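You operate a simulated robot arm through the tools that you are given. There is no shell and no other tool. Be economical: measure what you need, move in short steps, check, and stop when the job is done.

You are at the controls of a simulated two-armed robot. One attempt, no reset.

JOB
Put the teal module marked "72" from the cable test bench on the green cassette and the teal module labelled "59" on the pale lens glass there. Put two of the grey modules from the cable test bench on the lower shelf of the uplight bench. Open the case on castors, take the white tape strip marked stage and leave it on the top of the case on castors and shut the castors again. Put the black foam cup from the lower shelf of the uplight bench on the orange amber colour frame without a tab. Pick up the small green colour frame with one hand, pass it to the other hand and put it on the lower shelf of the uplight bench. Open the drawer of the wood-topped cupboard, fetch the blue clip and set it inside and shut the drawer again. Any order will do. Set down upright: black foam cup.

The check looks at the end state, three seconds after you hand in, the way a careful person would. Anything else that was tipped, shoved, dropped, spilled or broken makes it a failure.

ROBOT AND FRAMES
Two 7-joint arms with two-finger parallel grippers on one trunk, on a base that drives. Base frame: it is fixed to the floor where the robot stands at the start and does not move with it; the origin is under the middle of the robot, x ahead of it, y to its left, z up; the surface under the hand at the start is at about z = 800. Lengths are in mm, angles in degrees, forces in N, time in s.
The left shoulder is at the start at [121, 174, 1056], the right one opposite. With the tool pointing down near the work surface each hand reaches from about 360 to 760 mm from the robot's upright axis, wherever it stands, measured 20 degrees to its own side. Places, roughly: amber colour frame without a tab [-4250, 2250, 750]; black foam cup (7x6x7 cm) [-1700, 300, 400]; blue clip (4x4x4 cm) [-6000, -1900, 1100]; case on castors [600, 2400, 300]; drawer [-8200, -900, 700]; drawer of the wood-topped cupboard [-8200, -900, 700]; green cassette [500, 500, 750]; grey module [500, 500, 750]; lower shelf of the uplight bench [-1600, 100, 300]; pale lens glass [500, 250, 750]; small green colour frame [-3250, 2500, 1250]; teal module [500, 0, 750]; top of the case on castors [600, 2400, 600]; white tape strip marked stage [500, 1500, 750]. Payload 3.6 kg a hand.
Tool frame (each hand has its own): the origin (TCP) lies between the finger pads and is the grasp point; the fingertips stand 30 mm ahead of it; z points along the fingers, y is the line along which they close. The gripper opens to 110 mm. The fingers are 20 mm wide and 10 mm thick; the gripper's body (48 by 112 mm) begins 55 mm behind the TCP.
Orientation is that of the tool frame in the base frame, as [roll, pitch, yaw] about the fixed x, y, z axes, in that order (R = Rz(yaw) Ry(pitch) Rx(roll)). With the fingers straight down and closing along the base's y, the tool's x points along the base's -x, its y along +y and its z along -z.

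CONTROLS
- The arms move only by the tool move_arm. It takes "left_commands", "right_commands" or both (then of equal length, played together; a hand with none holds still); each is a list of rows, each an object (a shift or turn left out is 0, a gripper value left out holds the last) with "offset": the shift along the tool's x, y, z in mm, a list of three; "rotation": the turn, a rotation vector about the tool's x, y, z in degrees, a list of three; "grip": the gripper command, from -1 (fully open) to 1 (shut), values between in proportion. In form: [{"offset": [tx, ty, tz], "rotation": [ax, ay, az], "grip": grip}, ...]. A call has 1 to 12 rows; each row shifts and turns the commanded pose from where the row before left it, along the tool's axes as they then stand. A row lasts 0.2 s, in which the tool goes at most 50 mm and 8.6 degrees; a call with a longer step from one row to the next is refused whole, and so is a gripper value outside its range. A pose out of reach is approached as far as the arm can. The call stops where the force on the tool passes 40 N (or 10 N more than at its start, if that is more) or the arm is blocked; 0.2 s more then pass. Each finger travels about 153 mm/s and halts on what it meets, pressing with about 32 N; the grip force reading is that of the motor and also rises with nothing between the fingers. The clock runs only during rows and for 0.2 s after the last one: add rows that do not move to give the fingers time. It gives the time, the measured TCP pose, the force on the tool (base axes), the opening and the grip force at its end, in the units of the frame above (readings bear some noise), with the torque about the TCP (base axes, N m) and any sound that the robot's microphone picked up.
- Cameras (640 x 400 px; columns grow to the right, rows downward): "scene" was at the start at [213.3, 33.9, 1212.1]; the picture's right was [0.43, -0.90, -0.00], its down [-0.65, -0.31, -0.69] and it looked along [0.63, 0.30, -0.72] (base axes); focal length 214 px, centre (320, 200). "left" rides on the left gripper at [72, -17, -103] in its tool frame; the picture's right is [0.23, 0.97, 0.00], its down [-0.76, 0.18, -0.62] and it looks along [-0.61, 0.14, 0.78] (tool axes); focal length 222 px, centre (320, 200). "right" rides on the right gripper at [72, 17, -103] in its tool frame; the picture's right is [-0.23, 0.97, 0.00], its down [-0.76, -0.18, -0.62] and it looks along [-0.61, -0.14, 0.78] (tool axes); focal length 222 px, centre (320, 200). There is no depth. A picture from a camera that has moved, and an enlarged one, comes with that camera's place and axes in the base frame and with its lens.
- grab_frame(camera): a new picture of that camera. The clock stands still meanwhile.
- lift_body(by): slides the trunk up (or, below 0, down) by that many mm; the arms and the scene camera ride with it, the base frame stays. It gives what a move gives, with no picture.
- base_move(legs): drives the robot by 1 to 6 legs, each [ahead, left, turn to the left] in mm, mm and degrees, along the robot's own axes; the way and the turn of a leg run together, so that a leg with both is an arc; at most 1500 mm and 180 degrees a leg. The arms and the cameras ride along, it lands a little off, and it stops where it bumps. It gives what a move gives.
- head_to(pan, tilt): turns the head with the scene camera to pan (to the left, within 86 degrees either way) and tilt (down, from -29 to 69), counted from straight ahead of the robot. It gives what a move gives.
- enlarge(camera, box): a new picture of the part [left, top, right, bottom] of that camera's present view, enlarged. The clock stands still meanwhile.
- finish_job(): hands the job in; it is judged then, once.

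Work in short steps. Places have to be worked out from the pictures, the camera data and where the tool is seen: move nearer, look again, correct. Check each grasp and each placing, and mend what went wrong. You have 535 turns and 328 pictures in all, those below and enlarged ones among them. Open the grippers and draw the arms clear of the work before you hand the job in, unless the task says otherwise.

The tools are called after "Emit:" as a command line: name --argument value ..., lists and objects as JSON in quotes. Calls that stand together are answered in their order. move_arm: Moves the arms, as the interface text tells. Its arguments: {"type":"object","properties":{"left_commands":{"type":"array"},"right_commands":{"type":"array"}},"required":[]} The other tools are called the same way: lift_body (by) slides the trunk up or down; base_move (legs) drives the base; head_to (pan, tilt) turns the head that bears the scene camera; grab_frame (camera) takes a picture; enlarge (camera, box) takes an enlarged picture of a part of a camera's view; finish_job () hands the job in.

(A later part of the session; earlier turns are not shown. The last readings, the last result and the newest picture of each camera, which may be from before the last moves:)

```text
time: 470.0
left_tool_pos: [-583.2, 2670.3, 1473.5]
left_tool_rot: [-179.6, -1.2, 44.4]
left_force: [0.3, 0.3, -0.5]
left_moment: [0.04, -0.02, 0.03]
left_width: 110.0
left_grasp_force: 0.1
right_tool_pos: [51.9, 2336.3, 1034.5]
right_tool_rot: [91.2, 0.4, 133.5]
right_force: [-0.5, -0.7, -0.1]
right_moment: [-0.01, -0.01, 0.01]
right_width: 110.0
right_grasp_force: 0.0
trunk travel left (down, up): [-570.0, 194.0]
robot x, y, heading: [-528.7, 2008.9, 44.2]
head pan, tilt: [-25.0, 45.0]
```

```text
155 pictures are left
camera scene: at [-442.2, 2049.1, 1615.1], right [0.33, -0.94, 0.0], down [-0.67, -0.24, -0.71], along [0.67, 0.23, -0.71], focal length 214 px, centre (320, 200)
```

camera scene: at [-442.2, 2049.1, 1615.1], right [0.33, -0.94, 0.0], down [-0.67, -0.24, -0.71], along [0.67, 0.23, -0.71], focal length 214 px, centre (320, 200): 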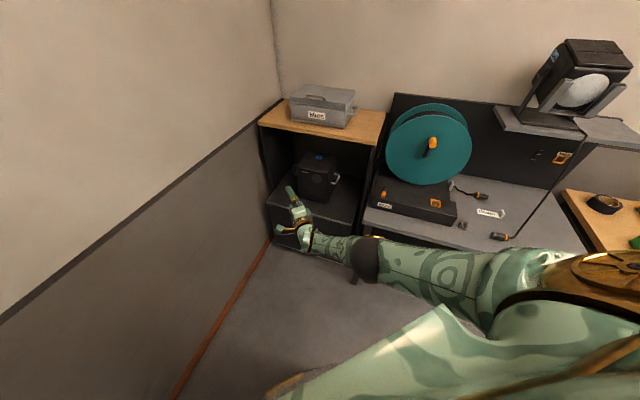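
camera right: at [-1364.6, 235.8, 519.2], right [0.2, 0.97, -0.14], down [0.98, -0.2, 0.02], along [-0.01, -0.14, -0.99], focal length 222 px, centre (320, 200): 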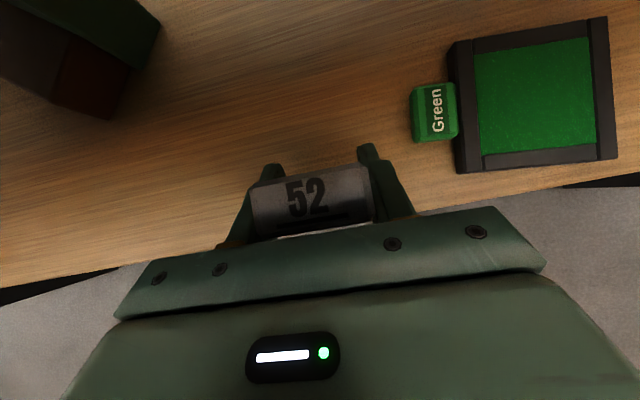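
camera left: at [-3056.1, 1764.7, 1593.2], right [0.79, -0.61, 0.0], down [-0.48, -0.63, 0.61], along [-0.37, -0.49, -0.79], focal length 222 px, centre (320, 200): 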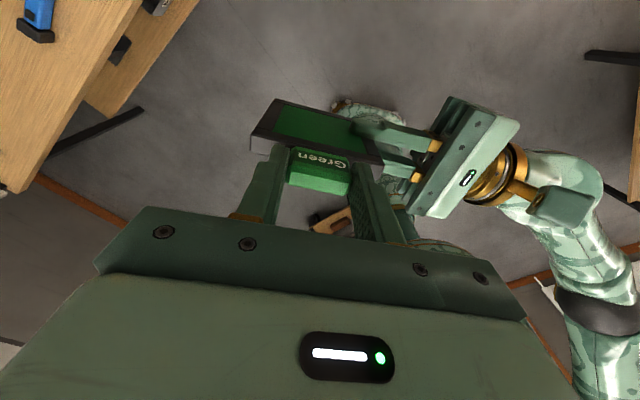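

Rotate the hand to point along +x and lower the trunk to handle height.

Emit:
move_arm --right_commands '[{"rotation": [0, -8, 0]}, {"rotation": [0, -8, 0]}, {"rotation": [0, -8, 0]}, {"rotation": [0, -8, 0]}, {"rotation": [0, -8, 0]}, {"rotation": [0, -3.5, 0]}, {}]'

Emit:
lift_body --by -300

Emit:
lift_body --by -240

Emit:
grab_frame --camera "scene"

Emit:
grab_frame --camera "right"

```text
time: 471.6
left_tool_pos: [-583.3, 2670.5, 1472.7]
left_tool_rot: [-179.5, -1.2, 44.4]
left_force: [-0.6, -0.1, 0.5]
left_moment: [-0.01, 0.03, 0.02]
left_width: 110.3
left_grasp_force: 0.0
right_tool_pos: [33.8, 2297.8, 1093.7]
right_tool_rot: [90.7, 1.1, 92.0]
right_force: [0.1, -0.4, 0.2]
right_moment: [-0.03, -0.01, 0.0]
right_width: 109.9
right_grasp_force: 0.0
right hand out of reach, approached as far as the arm can: row 1, 2, 3, 4, 5, 6
trunk travel left (down, up): [-570.0, 194.0]
robot x, y, heading: [-530.4, 2014.5, 44.3]
head pan, tilt: [-25.0, 45.0]
```

```text
time: 474.6
left_tool_pos: [-583.8, 2670.5, 1174.0]
left_tool_rot: [-179.5, -1.2, 44.4]
left_force: [-0.8, 0.7, -0.5]
left_moment: [0.0, 0.02, 0.04]
left_width: 109.9
left_grasp_force: 0.0
right_tool_pos: [32.7, 2297.9, 793.3]
right_tool_rot: [90.5, 1.2, 90.0]
right_force: [-0.3, -0.2, 0.6]
right_moment: [0.02, -0.03, -0.03]
right_width: 110.2
right_grasp_force: 0.1
trunk travel left (down, up): [-270.0, 494.0]
robot x, y, heading: [-527.5, 2011.5, 44.4]
head pan, tilt: [-25.0, 45.0]
```

```text
time: 477.1
left_tool_pos: [-583.5, 2669.3, 933.5]
left_tool_rot: [-179.5, -1.2, 44.5]
left_force: [-0.2, 0.2, 1.0]
left_moment: [0.0, 0.0, -0.02]
left_width: 110.2
left_grasp_force: 0.1
right_tool_pos: [33.0, 2297.6, 553.0]
right_tool_rot: [90.5, 1.1, 89.9]
right_force: [-0.4, 0.3, 0.1]
right_moment: [-0.01, 0.0, 0.0]
right_width: 109.8
right_grasp_force: 0.1
trunk travel left (down, up): [-30.0, 734.0]
robot x, y, heading: [-531.3, 2013.4, 44.6]
head pan, tilt: [-25.0, 45.0]
```

```text
154 pictures are left
camera scene: at [-288.9, 2198.9, 1057.7], right [0.33, -0.94, 0.0], down [-0.67, -0.23, -0.71], along [0.67, 0.23, -0.71], focal length 214 px, centre (320, 200)
```

scene: 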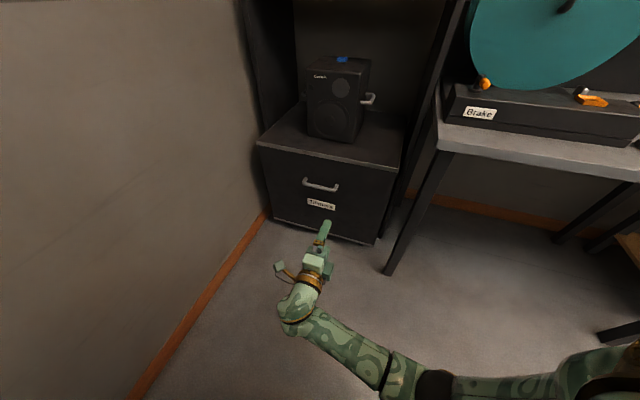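

```text
153 pictures are left
camera right: at [-69.0, 2370.1, 568.1], right [0.01, -0.21, 0.98], down [-0.63, -0.76, -0.16], along [0.78, -0.61, -0.14], focal length 222 px, centre (320, 200)
```

right: 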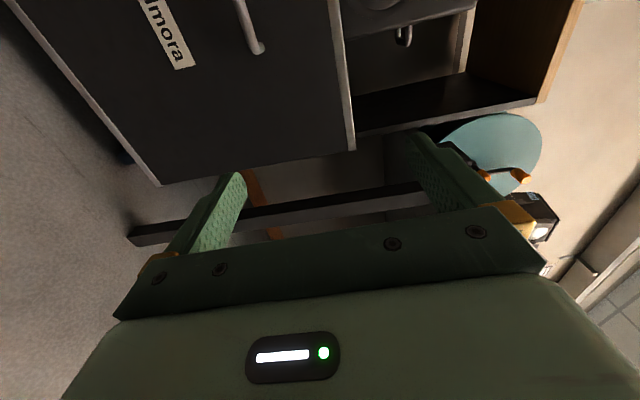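

The bar handle spans y≈2357–2460 at z≈475. I move the right hand +y and down with the arm, and pull the left hand inward away from the wall.

Emit:
move_arm --right_commands '[{"offset": [30, -20, 0]}, {"offset": [30, -20, 0]}, {"offset": [25, -20, 0]}, {"offset": [20, -15, 0]}, {}]' --left_commands '[{"offset": [0, 40, 0]}, {"offset": [0, 40, 0]}, {"offset": [0, 30, 0]}, {}, {}]'

```text
time: 478.3
left_tool_pos: [-556.1, 2651.3, 929.5]
left_tool_rot: [-179.6, -1.2, 44.4]
left_force: [0.4, 0.0, -0.5]
left_moment: [-0.03, -0.01, 0.03]
left_width: 110.0
left_grasp_force: 0.0
left hand out of reach, approached as far as the arm can: row 1, 2, 3
right_tool_pos: [32.1, 2392.3, 483.0]
right_tool_rot: [90.6, 1.2, 89.9]
right_force: [-0.1, 0.6, 0.7]
right_moment: [0.0, 0.01, 0.02]
right_width: 110.0
right_grasp_force: 0.0
right hand out of reach, approached as far as the arm can: row 4
trunk travel left (down, up): [-30.0, 734.0]
robot x, y, heading: [-530.0, 2010.6, 44.4]
head pan, tilt: [-25.0, 45.0]
```

Now drive straight in +x about 250 mm and look.

Emit:
base_move --legs '[[179, -175, 0]]'

Emit:
enlarge --camera "scene" --box '[210, 90, 410, 290]'

Emit:
grab_frame --camera "right"

```text
time: 480.1
left_tool_pos: [-302.5, 2649.1, 928.5]
left_tool_rot: [-179.5, -1.2, 44.3]
left_force: [-0.5, -0.4, 0.6]
left_moment: [-0.02, 0.02, 0.01]
left_width: 110.1
left_grasp_force: 0.1
right_tool_pos: [284.4, 2391.0, 483.3]
right_tool_rot: [90.6, 1.2, 89.9]
right_force: [1.0, 0.2, 0.2]
right_moment: [0.01, 0.02, 0.02]
right_width: 110.0
right_grasp_force: 0.1
trunk travel left (down, up): [-30.0, 734.0]
robot x, y, heading: [-278.6, 2007.5, 44.4]
head pan, tilt: [-25.0, 45.0]
```

```text
2.00 times, centred on (310, 190) of scene
camera zoom: at [-35.8, 2198.2, 1057.4], right [0.33, -0.94, 0.0], down [-0.67, -0.23, -0.71], along [0.67, 0.23, -0.71], focal length 429 px, centre (340, 220)
```

zoom: 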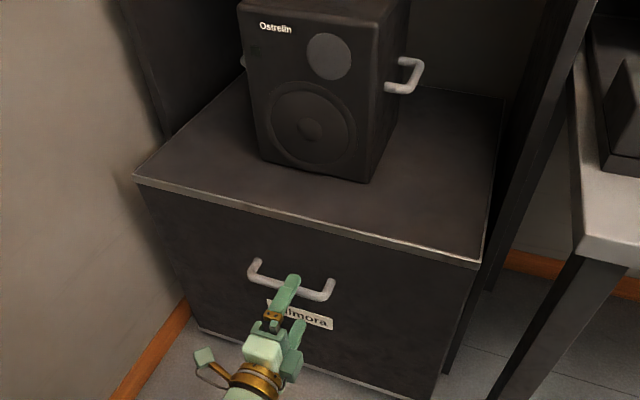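

```text
151 pictures are left
camera right: at [182.7, 2462.1, 498.1], right [0.01, -0.21, 0.98], down [-0.63, -0.76, -0.16], along [0.78, -0.61, -0.14], focal length 222 px, centre (320, 200)
```

right: 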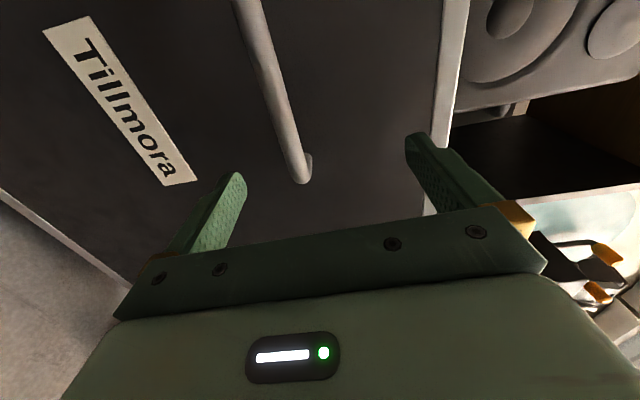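

Bar is at x≈362, z≈457. I lower 26 mm and advance 62 mm, then close on the bar.

Emit:
lift_body --by -25

Emit:
base_move --legs '[[44, -43, 0]]'

Emit:
grab_frame --camera "right"

Emit:
enlarge --camera "scene" --box '[210, 90, 410, 290]'

```text
time: 480.9
left_tool_pos: [-302.6, 2649.3, 904.6]
left_tool_rot: [-179.3, -1.4, 44.3]
left_force: [0.5, 0.6, 0.8]
left_moment: [0.03, 0.02, 0.01]
left_width: 110.3
left_grasp_force: 0.0
right_tool_pos: [285.3, 2389.6, 459.2]
right_tool_rot: [90.6, 1.1, 90.0]
right_force: [-0.2, 0.1, 0.7]
right_moment: [0.01, 0.0, 0.0]
right_width: 110.0
right_grasp_force: 0.2
trunk travel left (down, up): [-5.0, 759.0]
robot x, y, heading: [-282.2, 2014.6, 44.4]
head pan, tilt: [-25.0, 45.0]
```

```text
time: 481.8
left_tool_pos: [-238.4, 2650.7, 904.4]
left_tool_rot: [-179.4, -1.3, 44.2]
left_force: [-0.3, -0.1, -0.1]
left_moment: [-0.02, 0.0, 0.04]
left_width: 110.1
left_grasp_force: 0.0
right_tool_pos: [347.6, 2389.4, 457.2]
right_tool_rot: [90.5, 1.2, 89.8]
right_force: [0.2, 0.4, 0.1]
right_moment: [0.02, 0.03, 0.01]
right_width: 110.2
right_grasp_force: 0.1
trunk travel left (down, up): [-5.0, 759.0]
robot x, y, heading: [-216.0, 2009.3, 44.3]
head pan, tilt: [-25.0, 45.0]
```

```text
150 pictures are left
camera right: at [245.0, 2462.0, 473.0], right [0.01, -0.21, 0.98], down [-0.63, -0.76, -0.16], along [0.78, -0.61, -0.14], focal length 222 px, centre (320, 200)
```

right: 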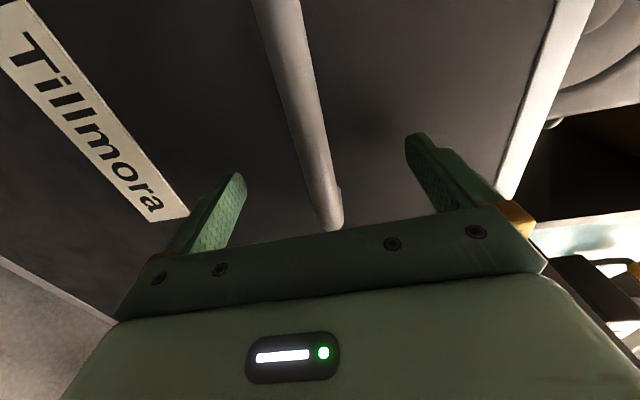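

```text
2.00 times, centred on (310, 190) of scene
camera zoom: at [37.9, 2209.4, 1030.2], right [0.33, -0.94, 0.0], down [-0.67, -0.23, -0.71], along [0.67, 0.23, -0.71], focal length 429 px, centre (340, 220)
```

zoom: 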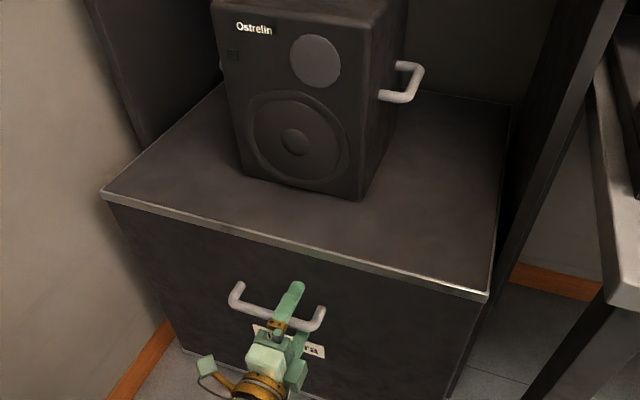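

The bar runs right through the grasp point. Close on it.

Emit:
move_arm --right_commands '[{"grip": 1}, {}, {}, {}]'

Emit:
grab_frame --camera "right"

```text
time: 482.8
left_tool_pos: [-239.6, 2648.9, 904.7]
left_tool_rot: [-179.4, -1.4, 44.1]
left_force: [0.1, 0.1, -0.8]
left_moment: [-0.01, -0.01, 0.04]
left_width: 110.0
left_grasp_force: 0.0
right_tool_pos: [348.1, 2389.5, 460.2]
right_tool_rot: [90.5, 1.0, 89.9]
right_force: [2.1, -0.6, 9.4]
right_moment: [1.0, 0.05, -0.32]
right_width: 15.9
right_grasp_force: 44.9
trunk travel left (down, up): [-5.0, 759.0]
robot x, y, heading: [-214.1, 2010.4, 44.1]
head pan, tilt: [-25.0, 45.0]
```

```text
148 pictures are left
camera right: at [245.0, 2462.2, 474.8], right [0.01, -0.21, 0.98], down [-0.63, -0.76, -0.16], along [0.78, -0.61, -0.14], focal length 222 px, centre (320, 200)
```

right: 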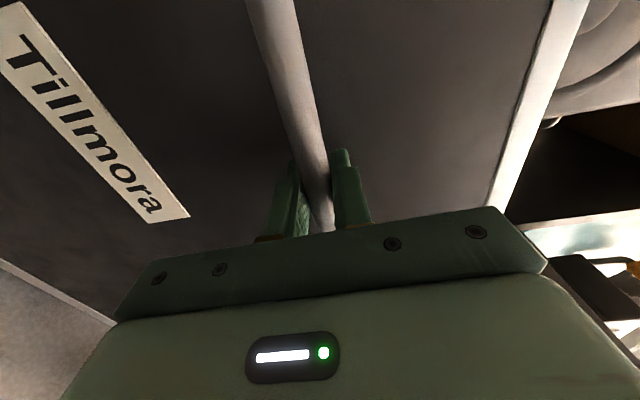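

Bar gripped (16 mm). Pull gently 50 mm in −x and see what moves.

Emit:
base_move --legs '[[-36, 35, 0]]'

Emit:
enlarge --camera "scene" --box '[210, 90, 410, 290]'

```text
time: 483.8
left_tool_pos: [-292.3, 2648.2, 905.1]
left_tool_rot: [-179.4, -1.4, 44.4]
left_force: [-1.2, -0.6, -0.1]
left_moment: [-0.04, -0.01, -0.01]
left_width: 110.1
left_grasp_force: 0.0
right_tool_pos: [296.1, 2389.7, 460.4]
right_tool_rot: [90.4, 1.1, 89.9]
right_force: [0.6, 1.2, 12.7]
right_moment: [1.0, -0.12, 0.41]
right_width: 15.8
right_grasp_force: 44.7
trunk travel left (down, up): [-5.0, 759.0]
robot x, y, heading: [-269.0, 2013.1, 44.4]
head pan, tilt: [-25.0, 45.0]
```

```text
2.00 times, centred on (310, 190) of scene
camera zoom: at [-14.2, 2208.7, 1030.9], right [0.33, -0.94, 0.0], down [-0.67, -0.23, -0.71], along [0.67, 0.23, -0.71], focal length 429 px, centre (340, 220)
```

zoom: 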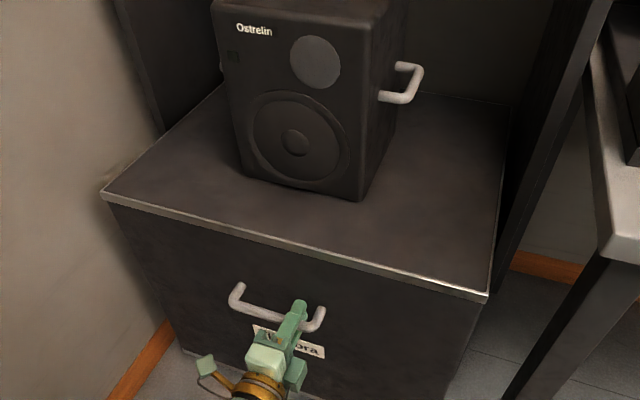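

The whole case rolls out with the speaker riding along. Pull a further 220 mm slowly.

Emit:
base_move --legs '[[-79, 77, 0], [-79, 77, 0]]'

Emit:
grab_frame --camera "scene"

```text
time: 485.7
left_tool_pos: [-513.3, 2649.4, 904.5]
left_tool_rot: [-179.4, -1.3, 44.4]
left_force: [-0.3, -0.1, 1.0]
left_moment: [-0.01, 0.0, 0.0]
left_width: 110.1
left_grasp_force: 0.0
right_tool_pos: [74.7, 2390.8, 459.8]
right_tool_rot: [90.3, 1.1, 89.9]
right_force: [1.3, -13.1, 11.6]
right_moment: [0.92, -0.11, 0.35]
right_width: 15.8
right_grasp_force: 45.0
trunk travel left (down, up): [-5.0, 759.0]
robot x, y, heading: [-488.6, 2011.2, 44.4]
head pan, tilt: [-25.0, 45.0]
```

```text
146 pictures are left
camera scene: at [-235.6, 2208.8, 1030.9], right [0.33, -0.94, 0.0], down [-0.67, -0.23, -0.71], along [0.67, 0.23, -0.71], focal length 214 px, centre (320, 200)
```

scene: 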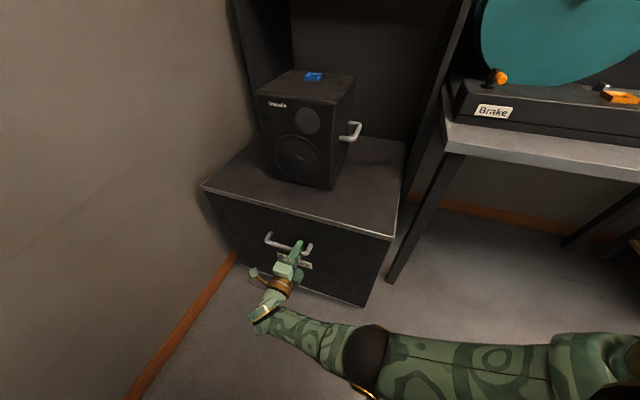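

Case rolled out ~270 mm. Release the handle, back off, raise and re-orient the right hand for picking the tape.

Emit:
move_arm --right_commands '[{"grip": -1}, {}, {}, {}]'

Emit:
base_move --legs '[[-143, 140, 0]]'

Emit:
lift_body --by 400

Emit:
move_arm --right_commands '[{"rotation": [0, 0, 8.5]}, {"rotation": [0, 0, 8.5]}, {"rotation": [0, 0, 8.5]}, {"rotation": [0, 0, 8.5]}, {"rotation": [0, 0, 8.5]}, {"rotation": [0, 0, 8.5]}, {"rotation": [0, 0, 8.5]}, {"rotation": [0, 0, 8.5]}, {"rotation": [0, 0, 8.5]}, {"rotation": [0, 0, 8.5]}, {"rotation": [0, 0, 5]}]'

```text
time: 486.7
left_tool_pos: [-513.0, 2650.3, 904.2]
left_tool_rot: [-179.4, -1.3, 44.3]
left_force: [-0.6, 0.0, -0.4]
left_moment: [0.0, 0.05, 0.01]
left_width: 110.1
left_grasp_force: 0.1
right_tool_pos: [75.1, 2391.9, 458.6]
right_tool_rot: [90.5, 1.2, 89.9]
right_force: [0.2, 0.6, 0.6]
right_moment: [0.0, 0.0, 0.02]
right_width: 110.0
right_grasp_force: 0.1
trunk travel left (down, up): [-5.0, 759.0]
robot x, y, heading: [-486.4, 2012.2, 44.3]
head pan, tilt: [-25.0, 45.0]
```

```text
time: 488.3
left_tool_pos: [-711.2, 2649.5, 903.7]
left_tool_rot: [-179.4, -1.3, 44.2]
left_force: [-0.9, -0.5, 0.7]
left_moment: [-0.02, 0.01, -0.01]
left_width: 110.0
left_grasp_force: 0.2
right_tool_pos: [-124.4, 2388.4, 458.4]
right_tool_rot: [90.5, 1.1, 89.9]
right_force: [0.9, 0.2, 0.2]
right_moment: [0.03, 0.01, 0.01]
right_width: 109.8
right_grasp_force: 0.1
trunk travel left (down, up): [-5.0, 759.0]
robot x, y, heading: [-692.9, 2008.8, 44.1]
head pan, tilt: [-25.0, 45.0]
```

```text
time: 492.2
left_tool_pos: [-711.6, 2650.9, 1302.8]
left_tool_rot: [-179.3, -1.3, 44.3]
left_force: [-0.3, 0.5, -0.2]
left_moment: [-0.01, 0.04, 0.02]
left_width: 109.9
left_grasp_force: 0.0
right_tool_pos: [-131.2, 2381.7, 1091.3]
right_tool_rot: [73.6, -14.8, 91.9]
right_force: [-0.1, 0.9, -0.2]
right_moment: [-0.03, 0.02, 0.03]
right_width: 109.8
right_grasp_force: 0.1
trunk travel left (down, up): [-405.0, 359.0]
robot x, y, heading: [-688.4, 2012.7, 44.3]
head pan, tilt: [-25.0, 45.0]
```

```text
time: 494.6
left_tool_pos: [-710.5, 2649.2, 1304.2]
left_tool_rot: [-179.3, -1.3, 44.2]
left_force: [-0.3, 0.4, 0.6]
left_moment: [0.01, 0.0, 0.03]
left_width: 109.9
left_grasp_force: 0.1
right_tool_pos: [-131.7, 2381.8, 1091.7]
right_tool_rot: [-43.4, -67.9, -136.6]
right_force: [0.3, -0.3, 0.4]
right_moment: [0.0, -0.02, 0.0]
right_width: 110.1
right_grasp_force: 0.1
trunk travel left (down, up): [-405.0, 359.0]
robot x, y, heading: [-688.2, 2009.6, 44.1]
head pan, tilt: [-25.0, 45.0]
```

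I turn the robot to heading 0 and straighten the hand: yaw +46°, roll fix, then tilt down to ~52°.

Emit:
base_move --legs '[[0, 0, -44.1]]'

Emit:
move_arm --right_commands '[{"rotation": [7.1, -2, 2.1]}, {"rotation": [7.1, -2, 2.1]}, {"rotation": [7.1, -2, 2.1]}, {"rotation": [7.1, -2, 2.1]}, {"rotation": [7.1, -2, 2.1]}, {"rotation": [7.1, -2, 2.1]}, {"rotation": [0, 0, -7.8]}, {"rotation": [0, 0, -7.8]}]'

Emit:
move_arm --right_commands '[{"rotation": [0, -8, 0]}, {"rotation": [0, -8, 0]}, {"rotation": [0, -8, 0]}, {"rotation": [0, -8, 0]}, {"rotation": [0, -8, 0]}, {"rotation": [0, -8, 0]}, {"rotation": [0, -8, 0]}, {"rotation": [0, -8, 0]}, {"rotation": [0, -4, 0]}]'

```text
time: 497.0
left_tool_pos: [-259.4, 2487.8, 1305.4]
left_tool_rot: [-179.5, -1.3, 0.3]
left_force: [-0.4, -0.9, 0.7]
left_moment: [0.02, 0.01, -0.01]
left_width: 109.9
left_grasp_force: 0.2
right_tool_pos: [-28.5, 1892.5, 1090.8]
right_tool_rot: [-43.4, -68.0, 179.2]
right_force: [1.1, 0.0, -0.6]
right_moment: [-0.01, -0.02, -0.01]
right_width: 109.9
right_grasp_force: 0.1
trunk travel left (down, up): [-405.0, 359.0]
robot x, y, heading: [-691.1, 2013.1, 0.5]
head pan, tilt: [-25.0, 45.0]
```

```text
time: 498.8
left_tool_pos: [-261.8, 2487.0, 1303.3]
left_tool_rot: [-179.4, -1.4, 0.2]
left_force: [0.1, -1.2, 0.4]
left_moment: [-0.01, 0.0, 0.03]
left_width: 110.3
left_grasp_force: 0.0
right_tool_pos: [-28.3, 1893.6, 1092.3]
right_tool_rot: [0.2, -74.3, 179.4]
right_force: [-0.4, -0.2, -0.2]
right_moment: [-0.01, -0.03, -0.04]
right_width: 110.0
right_grasp_force: 0.2
trunk travel left (down, up): [-405.0, 359.0]
robot x, y, heading: [-687.5, 2013.8, 0.3]
head pan, tilt: [-25.0, 45.0]
```

```text
time: 500.8
left_tool_pos: [-260.9, 2487.8, 1304.3]
left_tool_rot: [-179.4, -1.3, 0.3]
left_force: [-0.2, 1.0, -0.3]
left_moment: [0.03, 0.0, 0.02]
left_width: 110.0
left_grasp_force: 0.1
right_tool_pos: [-30.1, 1894.0, 1092.7]
right_tool_rot: [-180.0, -37.7, -0.4]
right_force: [-0.4, 0.0, 0.1]
right_moment: [-0.02, 0.01, 0.0]
right_width: 110.2
right_grasp_force: 0.1
trunk travel left (down, up): [-405.0, 359.0]
robot x, y, heading: [-686.4, 2009.7, 0.1]
head pan, tilt: [-25.0, 45.0]
```

Hand pose restored. Drive to bring it above the tape strip.

Emit:
base_move --legs '[[0, -427, 0], [500, 0, 0]]'

Emit:
grab_frame --camera "right"

Emit:
grab_frame --camera "scene"

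```text
time: 505.9
left_tool_pos: [236.1, 2064.7, 1304.5]
left_tool_rot: [-179.3, -1.3, 0.5]
left_force: [-0.1, 0.7, -0.8]
left_moment: [0.01, -0.01, 0.03]
left_width: 110.0
left_grasp_force: 0.1
right_tool_pos: [469.4, 1472.3, 1091.7]
right_tool_rot: [-180.0, -37.7, -0.2]
right_force: [0.8, -0.4, -0.3]
right_moment: [0.02, 0.03, 0.02]
right_width: 110.0
right_grasp_force: 0.0
trunk travel left (down, up): [-405.0, 359.0]
robot x, y, heading: [-190.1, 1587.5, 0.4]
head pan, tilt: [-25.0, 45.0]
```

```text
145 pictures are left
camera right: at [464.4, 1453.1, 1216.4], right [-0.18, -0.97, -0.14], down [-0.98, 0.18, 0.03], along [0.0, 0.14, -0.99], focal length 222 px, centre (320, 200)
```

right: 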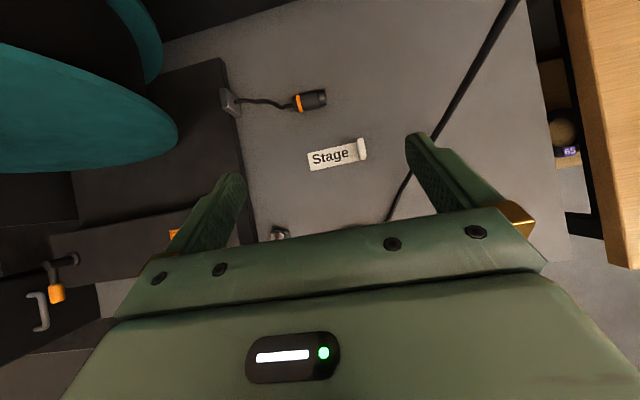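

```text
144 pictures are left
camera scene: at [-71.7, 1552.6, 1449.0], right [-0.41, -0.91, 0.0], down [-0.64, 0.29, -0.71], along [0.64, -0.29, -0.71], focal length 214 px, centre (320, 200)
```

scene: 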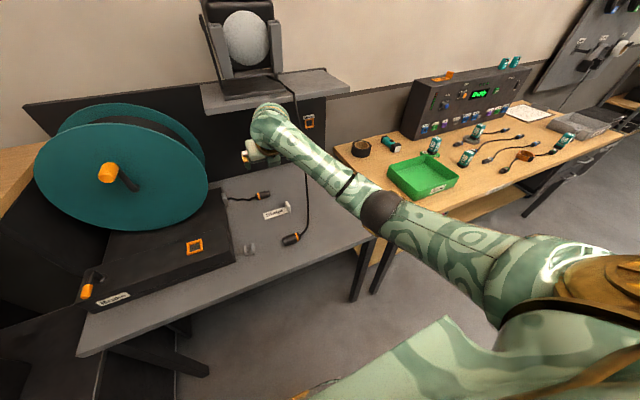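

The strip is at ≈[555,1466], bench z≈745. I enlarge its raised end.

Emit:
enlarge --camera "right" --box '[290, 120, 390, 190]'

Emit:
enlarge --camera "scene" --box '[240, 185, 320, 245]'

```text
5.71 times, centred on (340, 155) of right
camera zoom: at [464.4, 1453.1, 1216.4], right [-0.18, -0.97, -0.14], down [-0.98, 0.18, 0.03], along [0.0, 0.14, -0.99], focal length 1269 px, centre (206, 457)
```

zoom: 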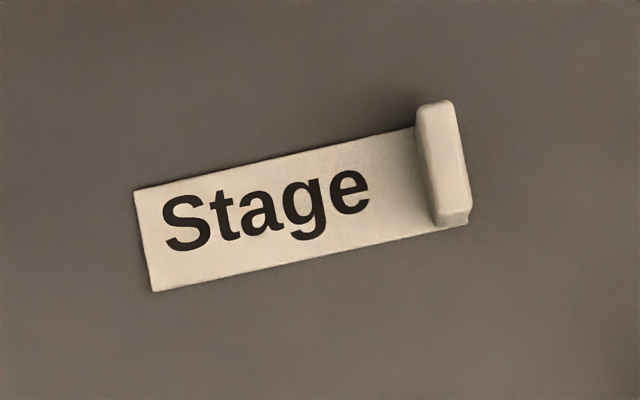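

```text
6.67 times, centred on (280, 215) of scene
camera zoom: at [-71.7, 1552.6, 1449.0], right [-0.41, -0.91, 0.0], down [-0.64, 0.29, -0.71], along [0.64, -0.29, -0.71], focal length 1430 px, centre (587, 100)
```

zoom: 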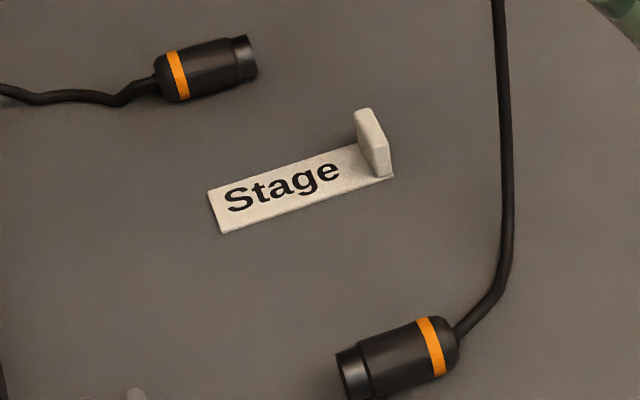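

The tab is upright at ≈[548,1417], ~25 mm tall, faces toward ±y — right for the grip. Position above and descend partway.

Emit:
base_move --legs '[[64, -55, 0]]'

Emit:
move_arm --right_commands '[{"offset": [-27, 0, 35], "grip": -0.27}, {"offset": [-27, 0, 35]}, {"offset": [-27, 0, 35]}, {"offset": [-27, 0, 35]}, {"offset": [-27, 0, 35]}, {}]'

Emit:
grab_frame --camera "right"

```text
time: 507.0
left_tool_pos: [300.4, 2010.2, 1305.1]
left_tool_rot: [-179.3, -1.4, 0.6]
left_force: [-0.5, 0.5, 0.7]
left_moment: [0.01, 0.02, -0.03]
left_width: 110.0
left_grasp_force: 0.1
right_tool_pos: [535.8, 1415.8, 1090.7]
right_tool_rot: [-179.9, -37.7, -0.1]
right_force: [1.2, 0.6, -0.5]
right_moment: [-0.01, 0.02, 0.05]
right_width: 110.0
right_grasp_force: 0.1
trunk travel left (down, up): [-405.0, 359.0]
robot x, y, heading: [-127.3, 1531.6, 0.8]
head pan, tilt: [-25.0, 45.0]
```

```text
time: 508.4
left_tool_pos: [299.1, 2011.3, 1304.7]
left_tool_rot: [-179.3, -1.3, 0.6]
left_force: [-0.1, 0.4, 0.5]
left_moment: [-0.01, 0.0, -0.03]
left_width: 110.2
left_grasp_force: 0.0
right_tool_pos: [534.7, 1416.6, 871.5]
right_tool_rot: [180.0, -37.8, -0.2]
right_force: [0.3, 0.1, -0.8]
right_moment: [0.0, 0.01, 0.0]
right_width: 69.9
right_grasp_force: 0.0
trunk travel left (down, up): [-405.0, 359.0]
robot x, y, heading: [-125.2, 1533.1, 0.6]
head pan, tilt: [-25.0, 45.0]
```

```text
141 pictures are left
camera right: at [529.1, 1399.0, 996.5], right [-0.18, -0.97, -0.14], down [-0.98, 0.18, 0.03], along [0.0, 0.14, -0.99], focal length 222 px, centre (320, 200)
```

right: 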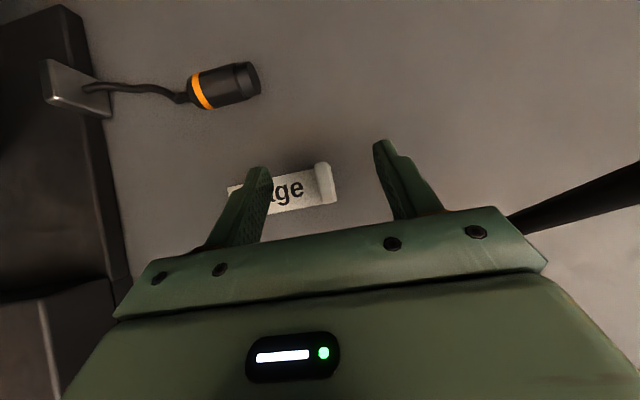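

Tab at ≈[545,1423]; shift +6 in y, narrow to 45 mm, and descend to z≈782.

Emit:
move_arm --right_commands '[{"offset": [0, -6, 0], "grip": 0.18}, {"offset": [-24, 0, 31]}, {"offset": [-24, 0, 31]}, {"offset": [-7.4, 0, 9.4]}, {}]'

Emit:
grab_frame --camera "right"

```text
time: 509.6
left_tool_pos: [299.8, 2012.2, 1303.8]
left_tool_rot: [-179.4, -1.5, 0.6]
left_force: [0.7, -0.4, -0.2]
left_moment: [-0.03, -0.01, 0.0]
left_width: 109.8
left_grasp_force: 0.0
right_tool_pos: [528.2, 1422.5, 812.3]
right_tool_rot: [-179.8, -37.7, -0.3]
right_force: [0.8, 1.4, 3.2]
right_moment: [0.09, -0.04, 0.01]
right_width: 45.5
right_grasp_force: 0.3
right hand out of reach, approached as far as the arm can: row 3, 4
trunk travel left (down, up): [-405.0, 359.0]
robot x, y, heading: [-124.5, 1532.2, 0.5]
head pan, tilt: [-25.0, 45.0]
```

```text
140 pictures are left
camera right: at [522.6, 1404.0, 936.7], right [-0.18, -0.97, -0.14], down [-0.98, 0.18, 0.03], along [0.0, 0.14, -0.99], focal length 222 px, centre (320, 200)
```

right: 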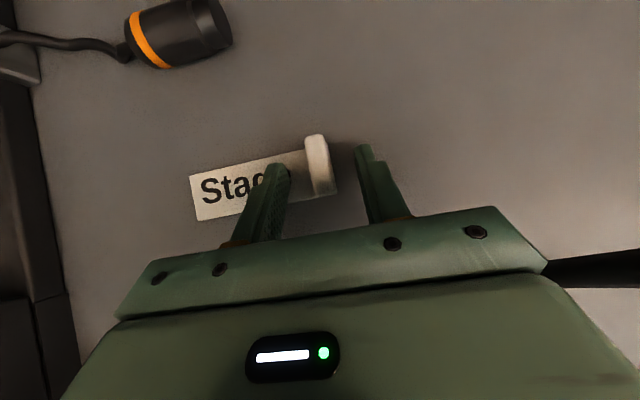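

There is light contact: the bench is actually near z≈783 and the tab top ≈812. I raise 4 mm and move 12 mm forward to overlap the tab better.

Emit:
move_arm --right_commands '[{"offset": [2.5, 0, -3.2]}, {"offset": [9.5, 0, 7.4]}, {}]'

Emit:
grab_frame --camera "right"

```text
time: 510.4
left_tool_pos: [299.9, 2010.6, 1305.2]
left_tool_rot: [-179.3, -1.4, 0.7]
left_force: [-0.6, 0.3, -0.1]
left_moment: [0.01, -0.03, 0.02]
left_width: 109.8
left_grasp_force: 0.0
right_tool_pos: [526.8, 1420.8, 815.3]
right_tool_rot: [180.0, -37.6, -0.2]
right_force: [-0.4, 0.5, 0.9]
right_moment: [0.0, 0.03, -0.01]
right_width: 45.2
right_grasp_force: 0.0
right hand out of reach, approached as far as the arm can: row 2
trunk travel left (down, up): [-405.0, 359.0]
robot x, y, heading: [-126.0, 1531.8, 0.7]
head pan, tilt: [-25.0, 45.0]
```

```text
139 pictures are left
camera right: at [522.1, 1403.1, 940.2], right [-0.18, -0.97, -0.14], down [-0.98, 0.18, 0.03], along [0.0, 0.14, -0.99], focal length 222 px, centre (320, 200)
```

right: 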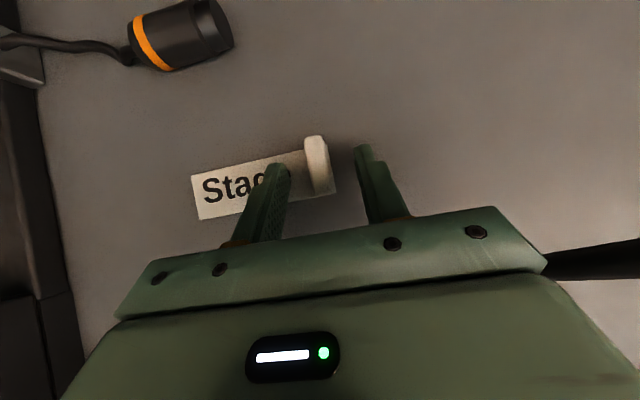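

Use the base for the 12 mm forward.

Emit:
base_move --legs '[[14, 0, 0]]'

Emit:
grab_frame --camera "right"

```text
time: 511.2
left_tool_pos: [313.6, 2012.0, 1304.7]
left_tool_rot: [-179.4, -1.4, 0.6]
left_force: [0.1, 0.7, 0.1]
left_moment: [-0.04, 0.0, 0.01]
left_width: 110.0
left_grasp_force: 0.0
right_tool_pos: [540.8, 1419.5, 816.8]
right_tool_rot: [180.0, -37.8, -0.1]
right_force: [0.8, 0.1, -0.3]
right_moment: [-0.05, 0.01, -0.01]
right_width: 45.0
right_grasp_force: 0.1
trunk travel left (down, up): [-405.0, 359.0]
robot x, y, heading: [-105.5, 1529.8, 0.5]
head pan, tilt: [-25.0, 45.0]
```

```text
138 pictures are left
camera right: at [535.8, 1403.6, 940.5], right [-0.18, -0.97, -0.14], down [-0.98, 0.18, 0.03], along [0.0, 0.14, -0.99], focal length 222 px, centre (320, 200)
```

right: 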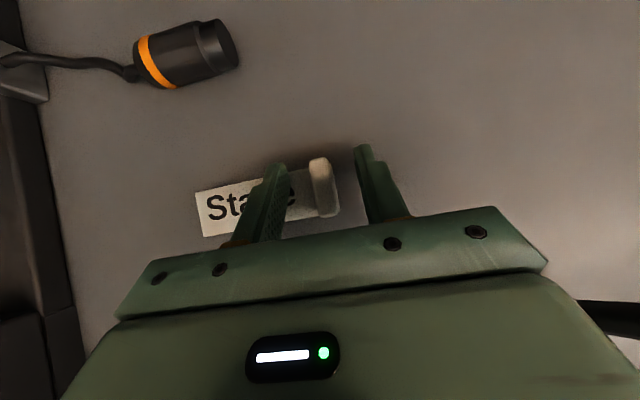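

The tab is well between the fingers. Close and lift.

Emit:
move_arm --right_commands '[{"grip": 1}, {}, {}, {"offset": [12, 0, -16]}, {"offset": [24, 0, -31]}, {"offset": [24, 0, -31]}, {}]'

Emit:
grab_frame --camera "right"

```text
time: 512.8
left_tool_pos: [313.7, 2011.4, 1304.1]
left_tool_rot: [-179.3, -1.4, 0.7]
left_force: [-0.2, 0.0, 0.6]
left_moment: [-0.02, 0.01, 0.0]
left_width: 109.9
left_grasp_force: 0.1
right_tool_pos: [541.4, 1420.1, 913.3]
right_tool_rot: [180.0, -37.6, -0.2]
right_force: [0.4, -0.4, -0.3]
right_moment: [0.02, -0.02, 0.0]
right_width: 10.7
right_grasp_force: 32.4
trunk travel left (down, up): [-405.0, 359.0]
robot x, y, heading: [-107.8, 1528.8, 0.2]
head pan, tilt: [-25.0, 45.0]
```

```text
137 pictures are left
camera right: at [536.0, 1403.2, 1038.7], right [-0.18, -0.97, -0.14], down [-0.98, 0.18, 0.03], along [0.0, 0.14, -0.99], focal length 222 px, centre (320, 200)
```

right: 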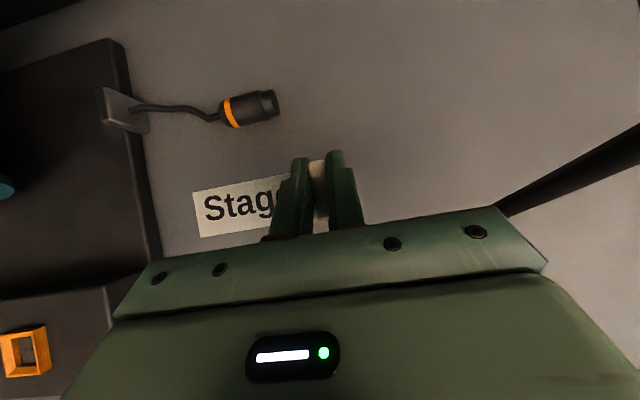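

Tape held. I back off, turn 45° left, and carry it to above the free right part of the case top (target ≈[247,2242]).

Emit:
base_move --legs '[[-350, 0, 0], [0, 0, 45], [0, 115, 0], [353, 0, 0]]'

Emit:
head_to --pan -15 --tilt 45

Emit:
grab_frame --camera "scene"

Emit:
grab_frame --camera "right"

```text
time: 519.8
left_tool_pos: [-341.6, 2501.6, 1304.6]
left_tool_rot: [-179.3, -1.3, 45.9]
left_force: [0.0, -0.8, 0.4]
left_moment: [0.04, 0.04, 0.01]
left_width: 109.9
left_grasp_force: 0.0
right_tool_pos: [238.1, 2250.1, 912.7]
right_tool_rot: [-179.9, -37.7, 45.2]
right_force: [0.8, 0.4, 0.3]
right_moment: [0.01, 0.01, -0.02]
right_width: 10.6
right_grasp_force: 32.2
trunk travel left (down, up): [-405.0, 359.0]
robot x, y, heading: [-300.7, 1867.1, 45.6]
head pan, tilt: [-25.0, 45.0]
```

```text
time: 520.5
left_tool_pos: [-341.4, 2502.2, 1304.4]
left_tool_rot: [-179.3, -1.4, 45.9]
left_force: [0.4, 0.1, 0.5]
left_moment: [0.05, -0.01, -0.02]
left_width: 110.3
left_grasp_force: 0.0
right_tool_pos: [238.7, 2247.2, 912.9]
right_tool_rot: [180.0, -37.8, 45.1]
right_force: [0.2, -0.1, 0.4]
right_moment: [0.01, 0.02, 0.02]
right_width: 10.4
right_grasp_force: 32.1
trunk travel left (down, up): [-405.0, 359.0]
robot x, y, heading: [-299.5, 1859.6, 45.9]
head pan, tilt: [-15.0, 45.0]
```

```text
136 pictures are left
camera scene: at [-200.3, 1935.4, 1449.1], right [0.51, -0.86, 0.0], down [-0.61, -0.36, -0.71], along [0.61, 0.36, -0.71], focal length 214 px, centre (320, 200)
```

scene: 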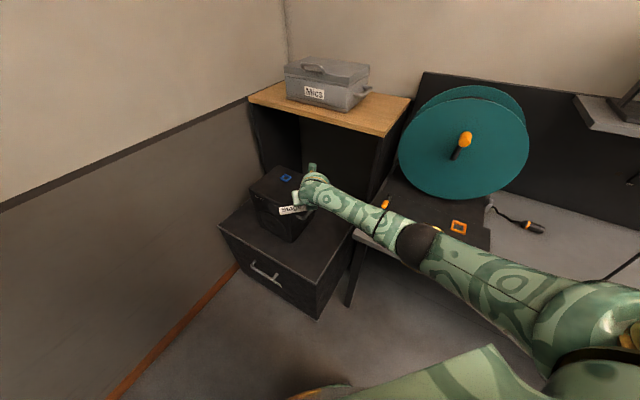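

```text
135 pictures are left
camera right: at [246.3, 2231.1, 1038.6], right [0.56, -0.81, -0.14], down [-0.82, -0.57, 0.03], along [-0.1, 0.1, -0.99], focal length 222 px, centre (320, 200)
```

right: 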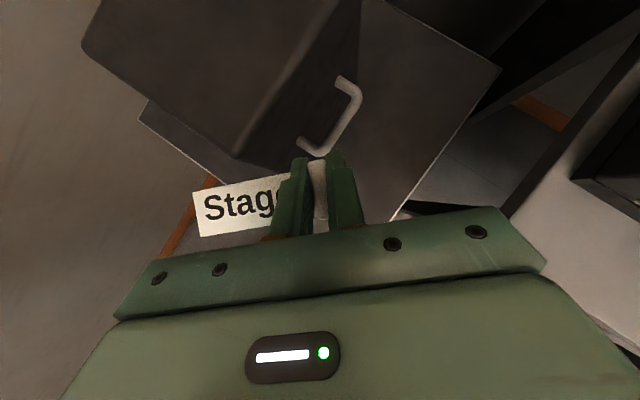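

I enlarge the scene to check the free area in front/right of the speaker.

Emit:
enlarge --camera "scene" --box '[210, 150, 370, 320]'

```text
2.35 times, centred on (290, 235) of scene
camera zoom: at [-200.3, 1935.4, 1449.1], right [0.51, -0.86, 0.0], down [-0.61, -0.36, -0.71], along [0.61, 0.36, -0.71], focal length 505 px, centre (391, 118)
```

zoom: 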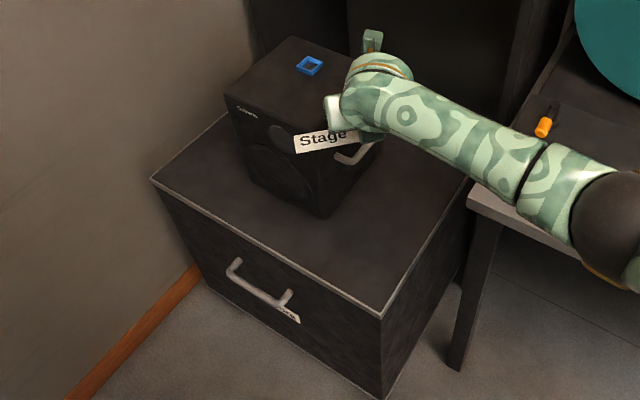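

Area is free (case top z≈600). Lower by trunk 235 mm and check.

Emit:
lift_body --by -235

Emit:
grab_frame --camera "right"

Emit:
grab_frame --camera "scene"

```text
time: 523.0
left_tool_pos: [-341.4, 2500.6, 1070.2]
left_tool_rot: [-179.3, -1.4, 45.9]
left_force: [0.6, -0.2, -0.4]
left_moment: [0.03, -0.03, 0.02]
left_width: 110.2
left_grasp_force: 0.1
right_tool_pos: [237.3, 2248.9, 679.4]
right_tool_rot: [-180.0, -37.8, 45.1]
right_force: [-0.1, 0.4, 0.0]
right_moment: [0.03, 0.02, 0.01]
right_width: 10.2
right_grasp_force: 31.7
trunk travel left (down, up): [-170.0, 594.0]
robot x, y, heading: [-300.5, 1863.5, 45.9]
head pan, tilt: [-15.0, 45.0]
```

```text
133 pictures are left
camera right: at [246.1, 2231.1, 804.2], right [0.56, -0.81, -0.14], down [-0.82, -0.57, 0.03], along [-0.1, 0.1, -0.99], focal length 222 px, centre (320, 200)
```

right: 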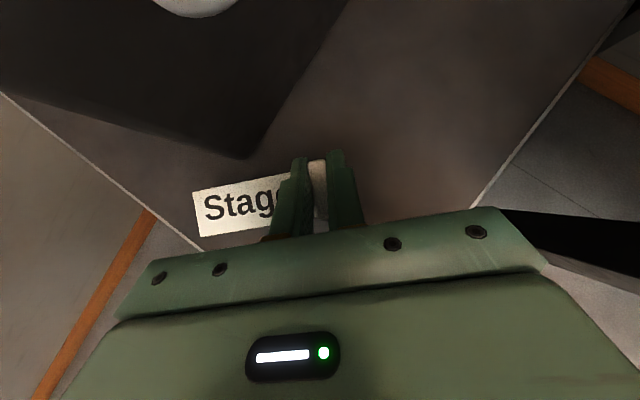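

```text
132 pictures are left
camera scene: at [-130.1, 2007.6, 1208.0], right [0.51, -0.86, 0.0], down [-0.61, -0.36, -0.71], along [0.61, 0.36, -0.71], focal length 214 px, centre (320, 200)
```

scene: 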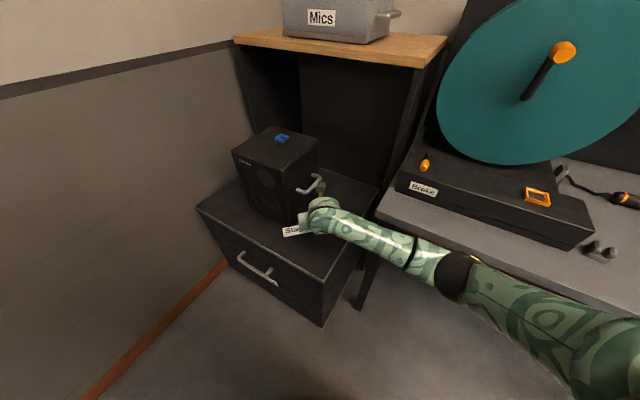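

Good placement. Lower 36 mm more, then small steps.

Emit:
lift_body --by -36

Emit:
lift_body --by -5

Emit:
lift_body --by -5

```text
time: 523.8
left_tool_pos: [-341.8, 2501.1, 1034.1]
left_tool_rot: [-179.5, -1.5, 45.8]
left_force: [0.7, 0.2, 0.9]
left_moment: [0.0, 0.0, 0.0]
left_width: 109.9
left_grasp_force: 0.1
right_tool_pos: [238.2, 2248.7, 643.6]
right_tool_rot: [-180.0, -37.8, 45.0]
right_force: [0.6, 0.0, 0.1]
right_moment: [-0.04, 0.0, 0.02]
right_width: 10.5
right_grasp_force: 32.0
trunk travel left (down, up): [-134.0, 630.0]
robot x, y, heading: [-299.7, 1863.8, 45.8]
head pan, tilt: [-15.0, 45.0]
```

```text
time: 524.3
left_tool_pos: [-342.0, 2500.6, 1027.9]
left_tool_rot: [-179.3, -1.4, 45.9]
left_force: [-1.1, 0.9, 0.4]
left_moment: [0.0, -0.03, 0.03]
left_width: 110.0
left_grasp_force: 0.0
right_tool_pos: [237.2, 2246.7, 638.5]
right_tool_rot: [-180.0, -37.8, 45.1]
right_force: [-0.5, 0.5, -0.1]
right_moment: [0.03, -0.04, 0.01]
right_width: 10.4
right_grasp_force: 31.9
trunk travel left (down, up): [-129.0, 635.0]
robot x, y, heading: [-301.8, 1862.9, 45.9]
head pan, tilt: [-15.0, 45.0]
```

```text
time: 524.9
left_tool_pos: [-342.1, 2502.5, 1022.8]
left_tool_rot: [-179.4, -1.4, 45.9]
left_force: [1.0, -0.4, 0.8]
left_moment: [-0.03, 0.03, -0.01]
left_width: 110.0
left_grasp_force: 0.1
right_tool_pos: [238.5, 2248.0, 634.0]
right_tool_rot: [-179.9, -37.9, 45.2]
right_force: [0.3, 1.0, 7.7]
right_moment: [-0.01, 0.06, -0.01]
right_width: 10.6
right_grasp_force: 31.8
trunk travel left (down, up): [-124.0, 640.0]
robot x, y, heading: [-295.9, 1861.3, 45.8]
head pan, tilt: [-15.0, 45.0]
```

Contact at z=634. Release (opening modestly), and rise by trunk.

Emit:
move_arm --right_commands '[{"grip": 0.3}, {}, {}]'

Emit:
lift_body --by 120

Emit:
grab_frame --camera "right"

```text
time: 525.7
left_tool_pos: [-341.2, 2501.2, 1022.4]
left_tool_rot: [-179.4, -1.3, 45.8]
left_force: [0.7, -0.6, -0.4]
left_moment: [0.02, -0.02, 0.03]
left_width: 109.9
left_grasp_force: 0.0
right_tool_pos: [237.8, 2248.4, 633.9]
right_tool_rot: [179.9, -37.7, 45.1]
right_force: [0.7, -1.1, 1.1]
right_moment: [0.04, 0.01, -0.01]
right_width: 38.3
right_grasp_force: 0.0
trunk travel left (down, up): [-124.0, 640.0]
robot x, y, heading: [-299.0, 1865.9, 45.7]
head pan, tilt: [-15.0, 45.0]
```

```text
time: 527.2
left_tool_pos: [-340.8, 2503.4, 1142.9]
left_tool_rot: [-179.4, -1.3, 45.8]
left_force: [0.2, 0.3, -0.5]
left_moment: [-0.02, 0.0, -0.03]
left_width: 110.0
left_grasp_force: 0.0
right_tool_pos: [237.4, 2249.2, 750.8]
right_tool_rot: [179.9, -37.7, 45.1]
right_force: [-0.3, -0.3, -0.2]
right_moment: [0.02, 0.01, -0.03]
right_width: 38.6
right_grasp_force: 0.2
trunk travel left (down, up): [-244.0, 520.0]
robot x, y, heading: [-299.4, 1864.9, 45.8]
head pan, tilt: [-15.0, 45.0]
```

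```text
131 pictures are left
camera right: at [246.6, 2231.4, 876.3], right [0.56, -0.81, -0.14], down [-0.82, -0.57, 0.03], along [-0.1, 0.1, -0.99], focal length 222 px, centre (320, 200)
```

right: 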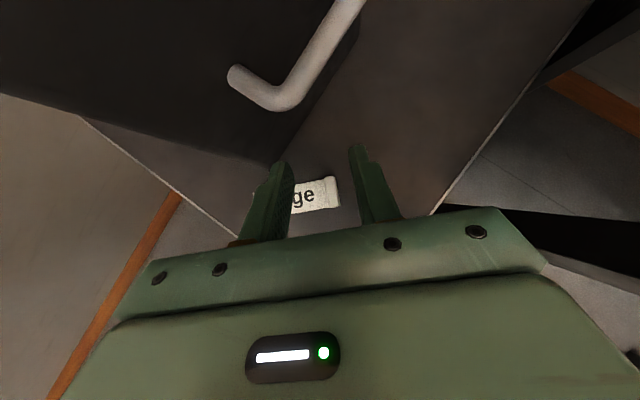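

The tape rests on the case top. Now shut the case: retreat in −x, make a level fist pointing +x.

Emit:
base_move --legs '[[-210, 215, 0]]'

Emit:
move_arm --right_commands '[{"rotation": [0, 8.5, 0], "grip": 1}, {"rotation": [0, 8.5, 0]}, {"rotation": [0, 8.5, 0]}, {"rotation": [0, 8.5, 0]}, {"rotation": [0, 8.5, 0]}, {"rotation": [0, 8.5, 0]}, {}]'

Emit:
move_arm --right_commands '[{"rotation": [-7.5, 0, 0]}, {"rotation": [-7.5, 0, 0]}, {"rotation": [-7.5, 0, 0]}, {"rotation": [-7.5, 0, 0]}, {"rotation": [-7.5, 0, 0]}, {"rotation": [-7.5, 0, 0]}, {}]'

Emit:
grab_frame --camera "scene"

```text
time: 529.2
left_tool_pos: [-644.5, 2501.4, 1142.7]
left_tool_rot: [-179.4, -1.4, 45.7]
left_force: [0.5, 0.1, -0.1]
left_moment: [0.05, 0.0, -0.01]
left_width: 110.2
left_grasp_force: 0.1
right_tool_pos: [-65.1, 2247.3, 754.0]
right_tool_rot: [180.0, -37.7, 45.1]
right_force: [-0.3, 0.5, -0.3]
right_moment: [-0.04, -0.02, -0.03]
right_width: 38.5
right_grasp_force: 0.0
trunk travel left (down, up): [-244.0, 520.0]
robot x, y, heading: [-604.2, 1861.3, 45.7]
head pan, tilt: [-15.0, 45.0]
```

```text
time: 530.8
left_tool_pos: [-642.1, 2501.5, 1144.8]
left_tool_rot: [-179.5, -1.5, 45.9]
left_force: [-0.6, -0.3, -0.4]
left_moment: [-0.01, 0.02, 0.02]
left_width: 109.9
left_grasp_force: 0.2
right_tool_pos: [-64.0, 2247.9, 751.8]
right_tool_rot: [-177.0, -88.8, 42.1]
right_force: [0.0, -0.1, 0.4]
right_moment: [0.02, 0.02, 0.0]
right_width: 0.1
right_grasp_force: 32.1
trunk travel left (down, up): [-244.0, 520.0]
robot x, y, heading: [-600.9, 1864.9, 45.7]
head pan, tilt: [-15.0, 45.0]
```

```text
time: 532.4
left_tool_pos: [-643.8, 2501.9, 1143.6]
left_tool_rot: [-179.4, -1.3, 45.8]
left_force: [-0.2, 0.1, -0.2]
left_moment: [-0.03, 0.0, -0.04]
left_width: 110.3
left_grasp_force: 0.0
right_tool_pos: [-64.6, 2232.2, 768.5]
right_tool_rot: [133.0, -88.7, 47.0]
right_force: [0.4, -0.6, 0.4]
right_moment: [-0.01, 0.02, 0.05]
right_width: 0.0
right_grasp_force: 31.4
right hand out of reach, approached as far as the arm can: row 6
trunk travel left (down, up): [-244.0, 520.0]
robot x, y, heading: [-601.0, 1861.2, 45.5]
head pan, tilt: [-15.0, 45.0]
```

```text
130 pictures are left
camera scene: at [-459.9, 1980.2, 1285.0], right [0.51, -0.86, 0.0], down [-0.61, -0.36, -0.71], along [0.61, 0.36, -0.71], focal length 214 px, centre (320, 200)
```

scene: 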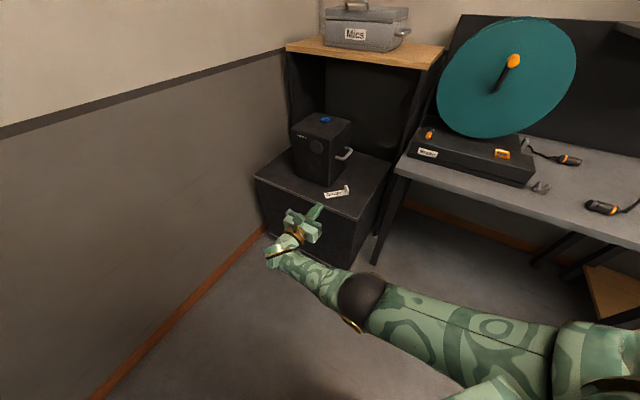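

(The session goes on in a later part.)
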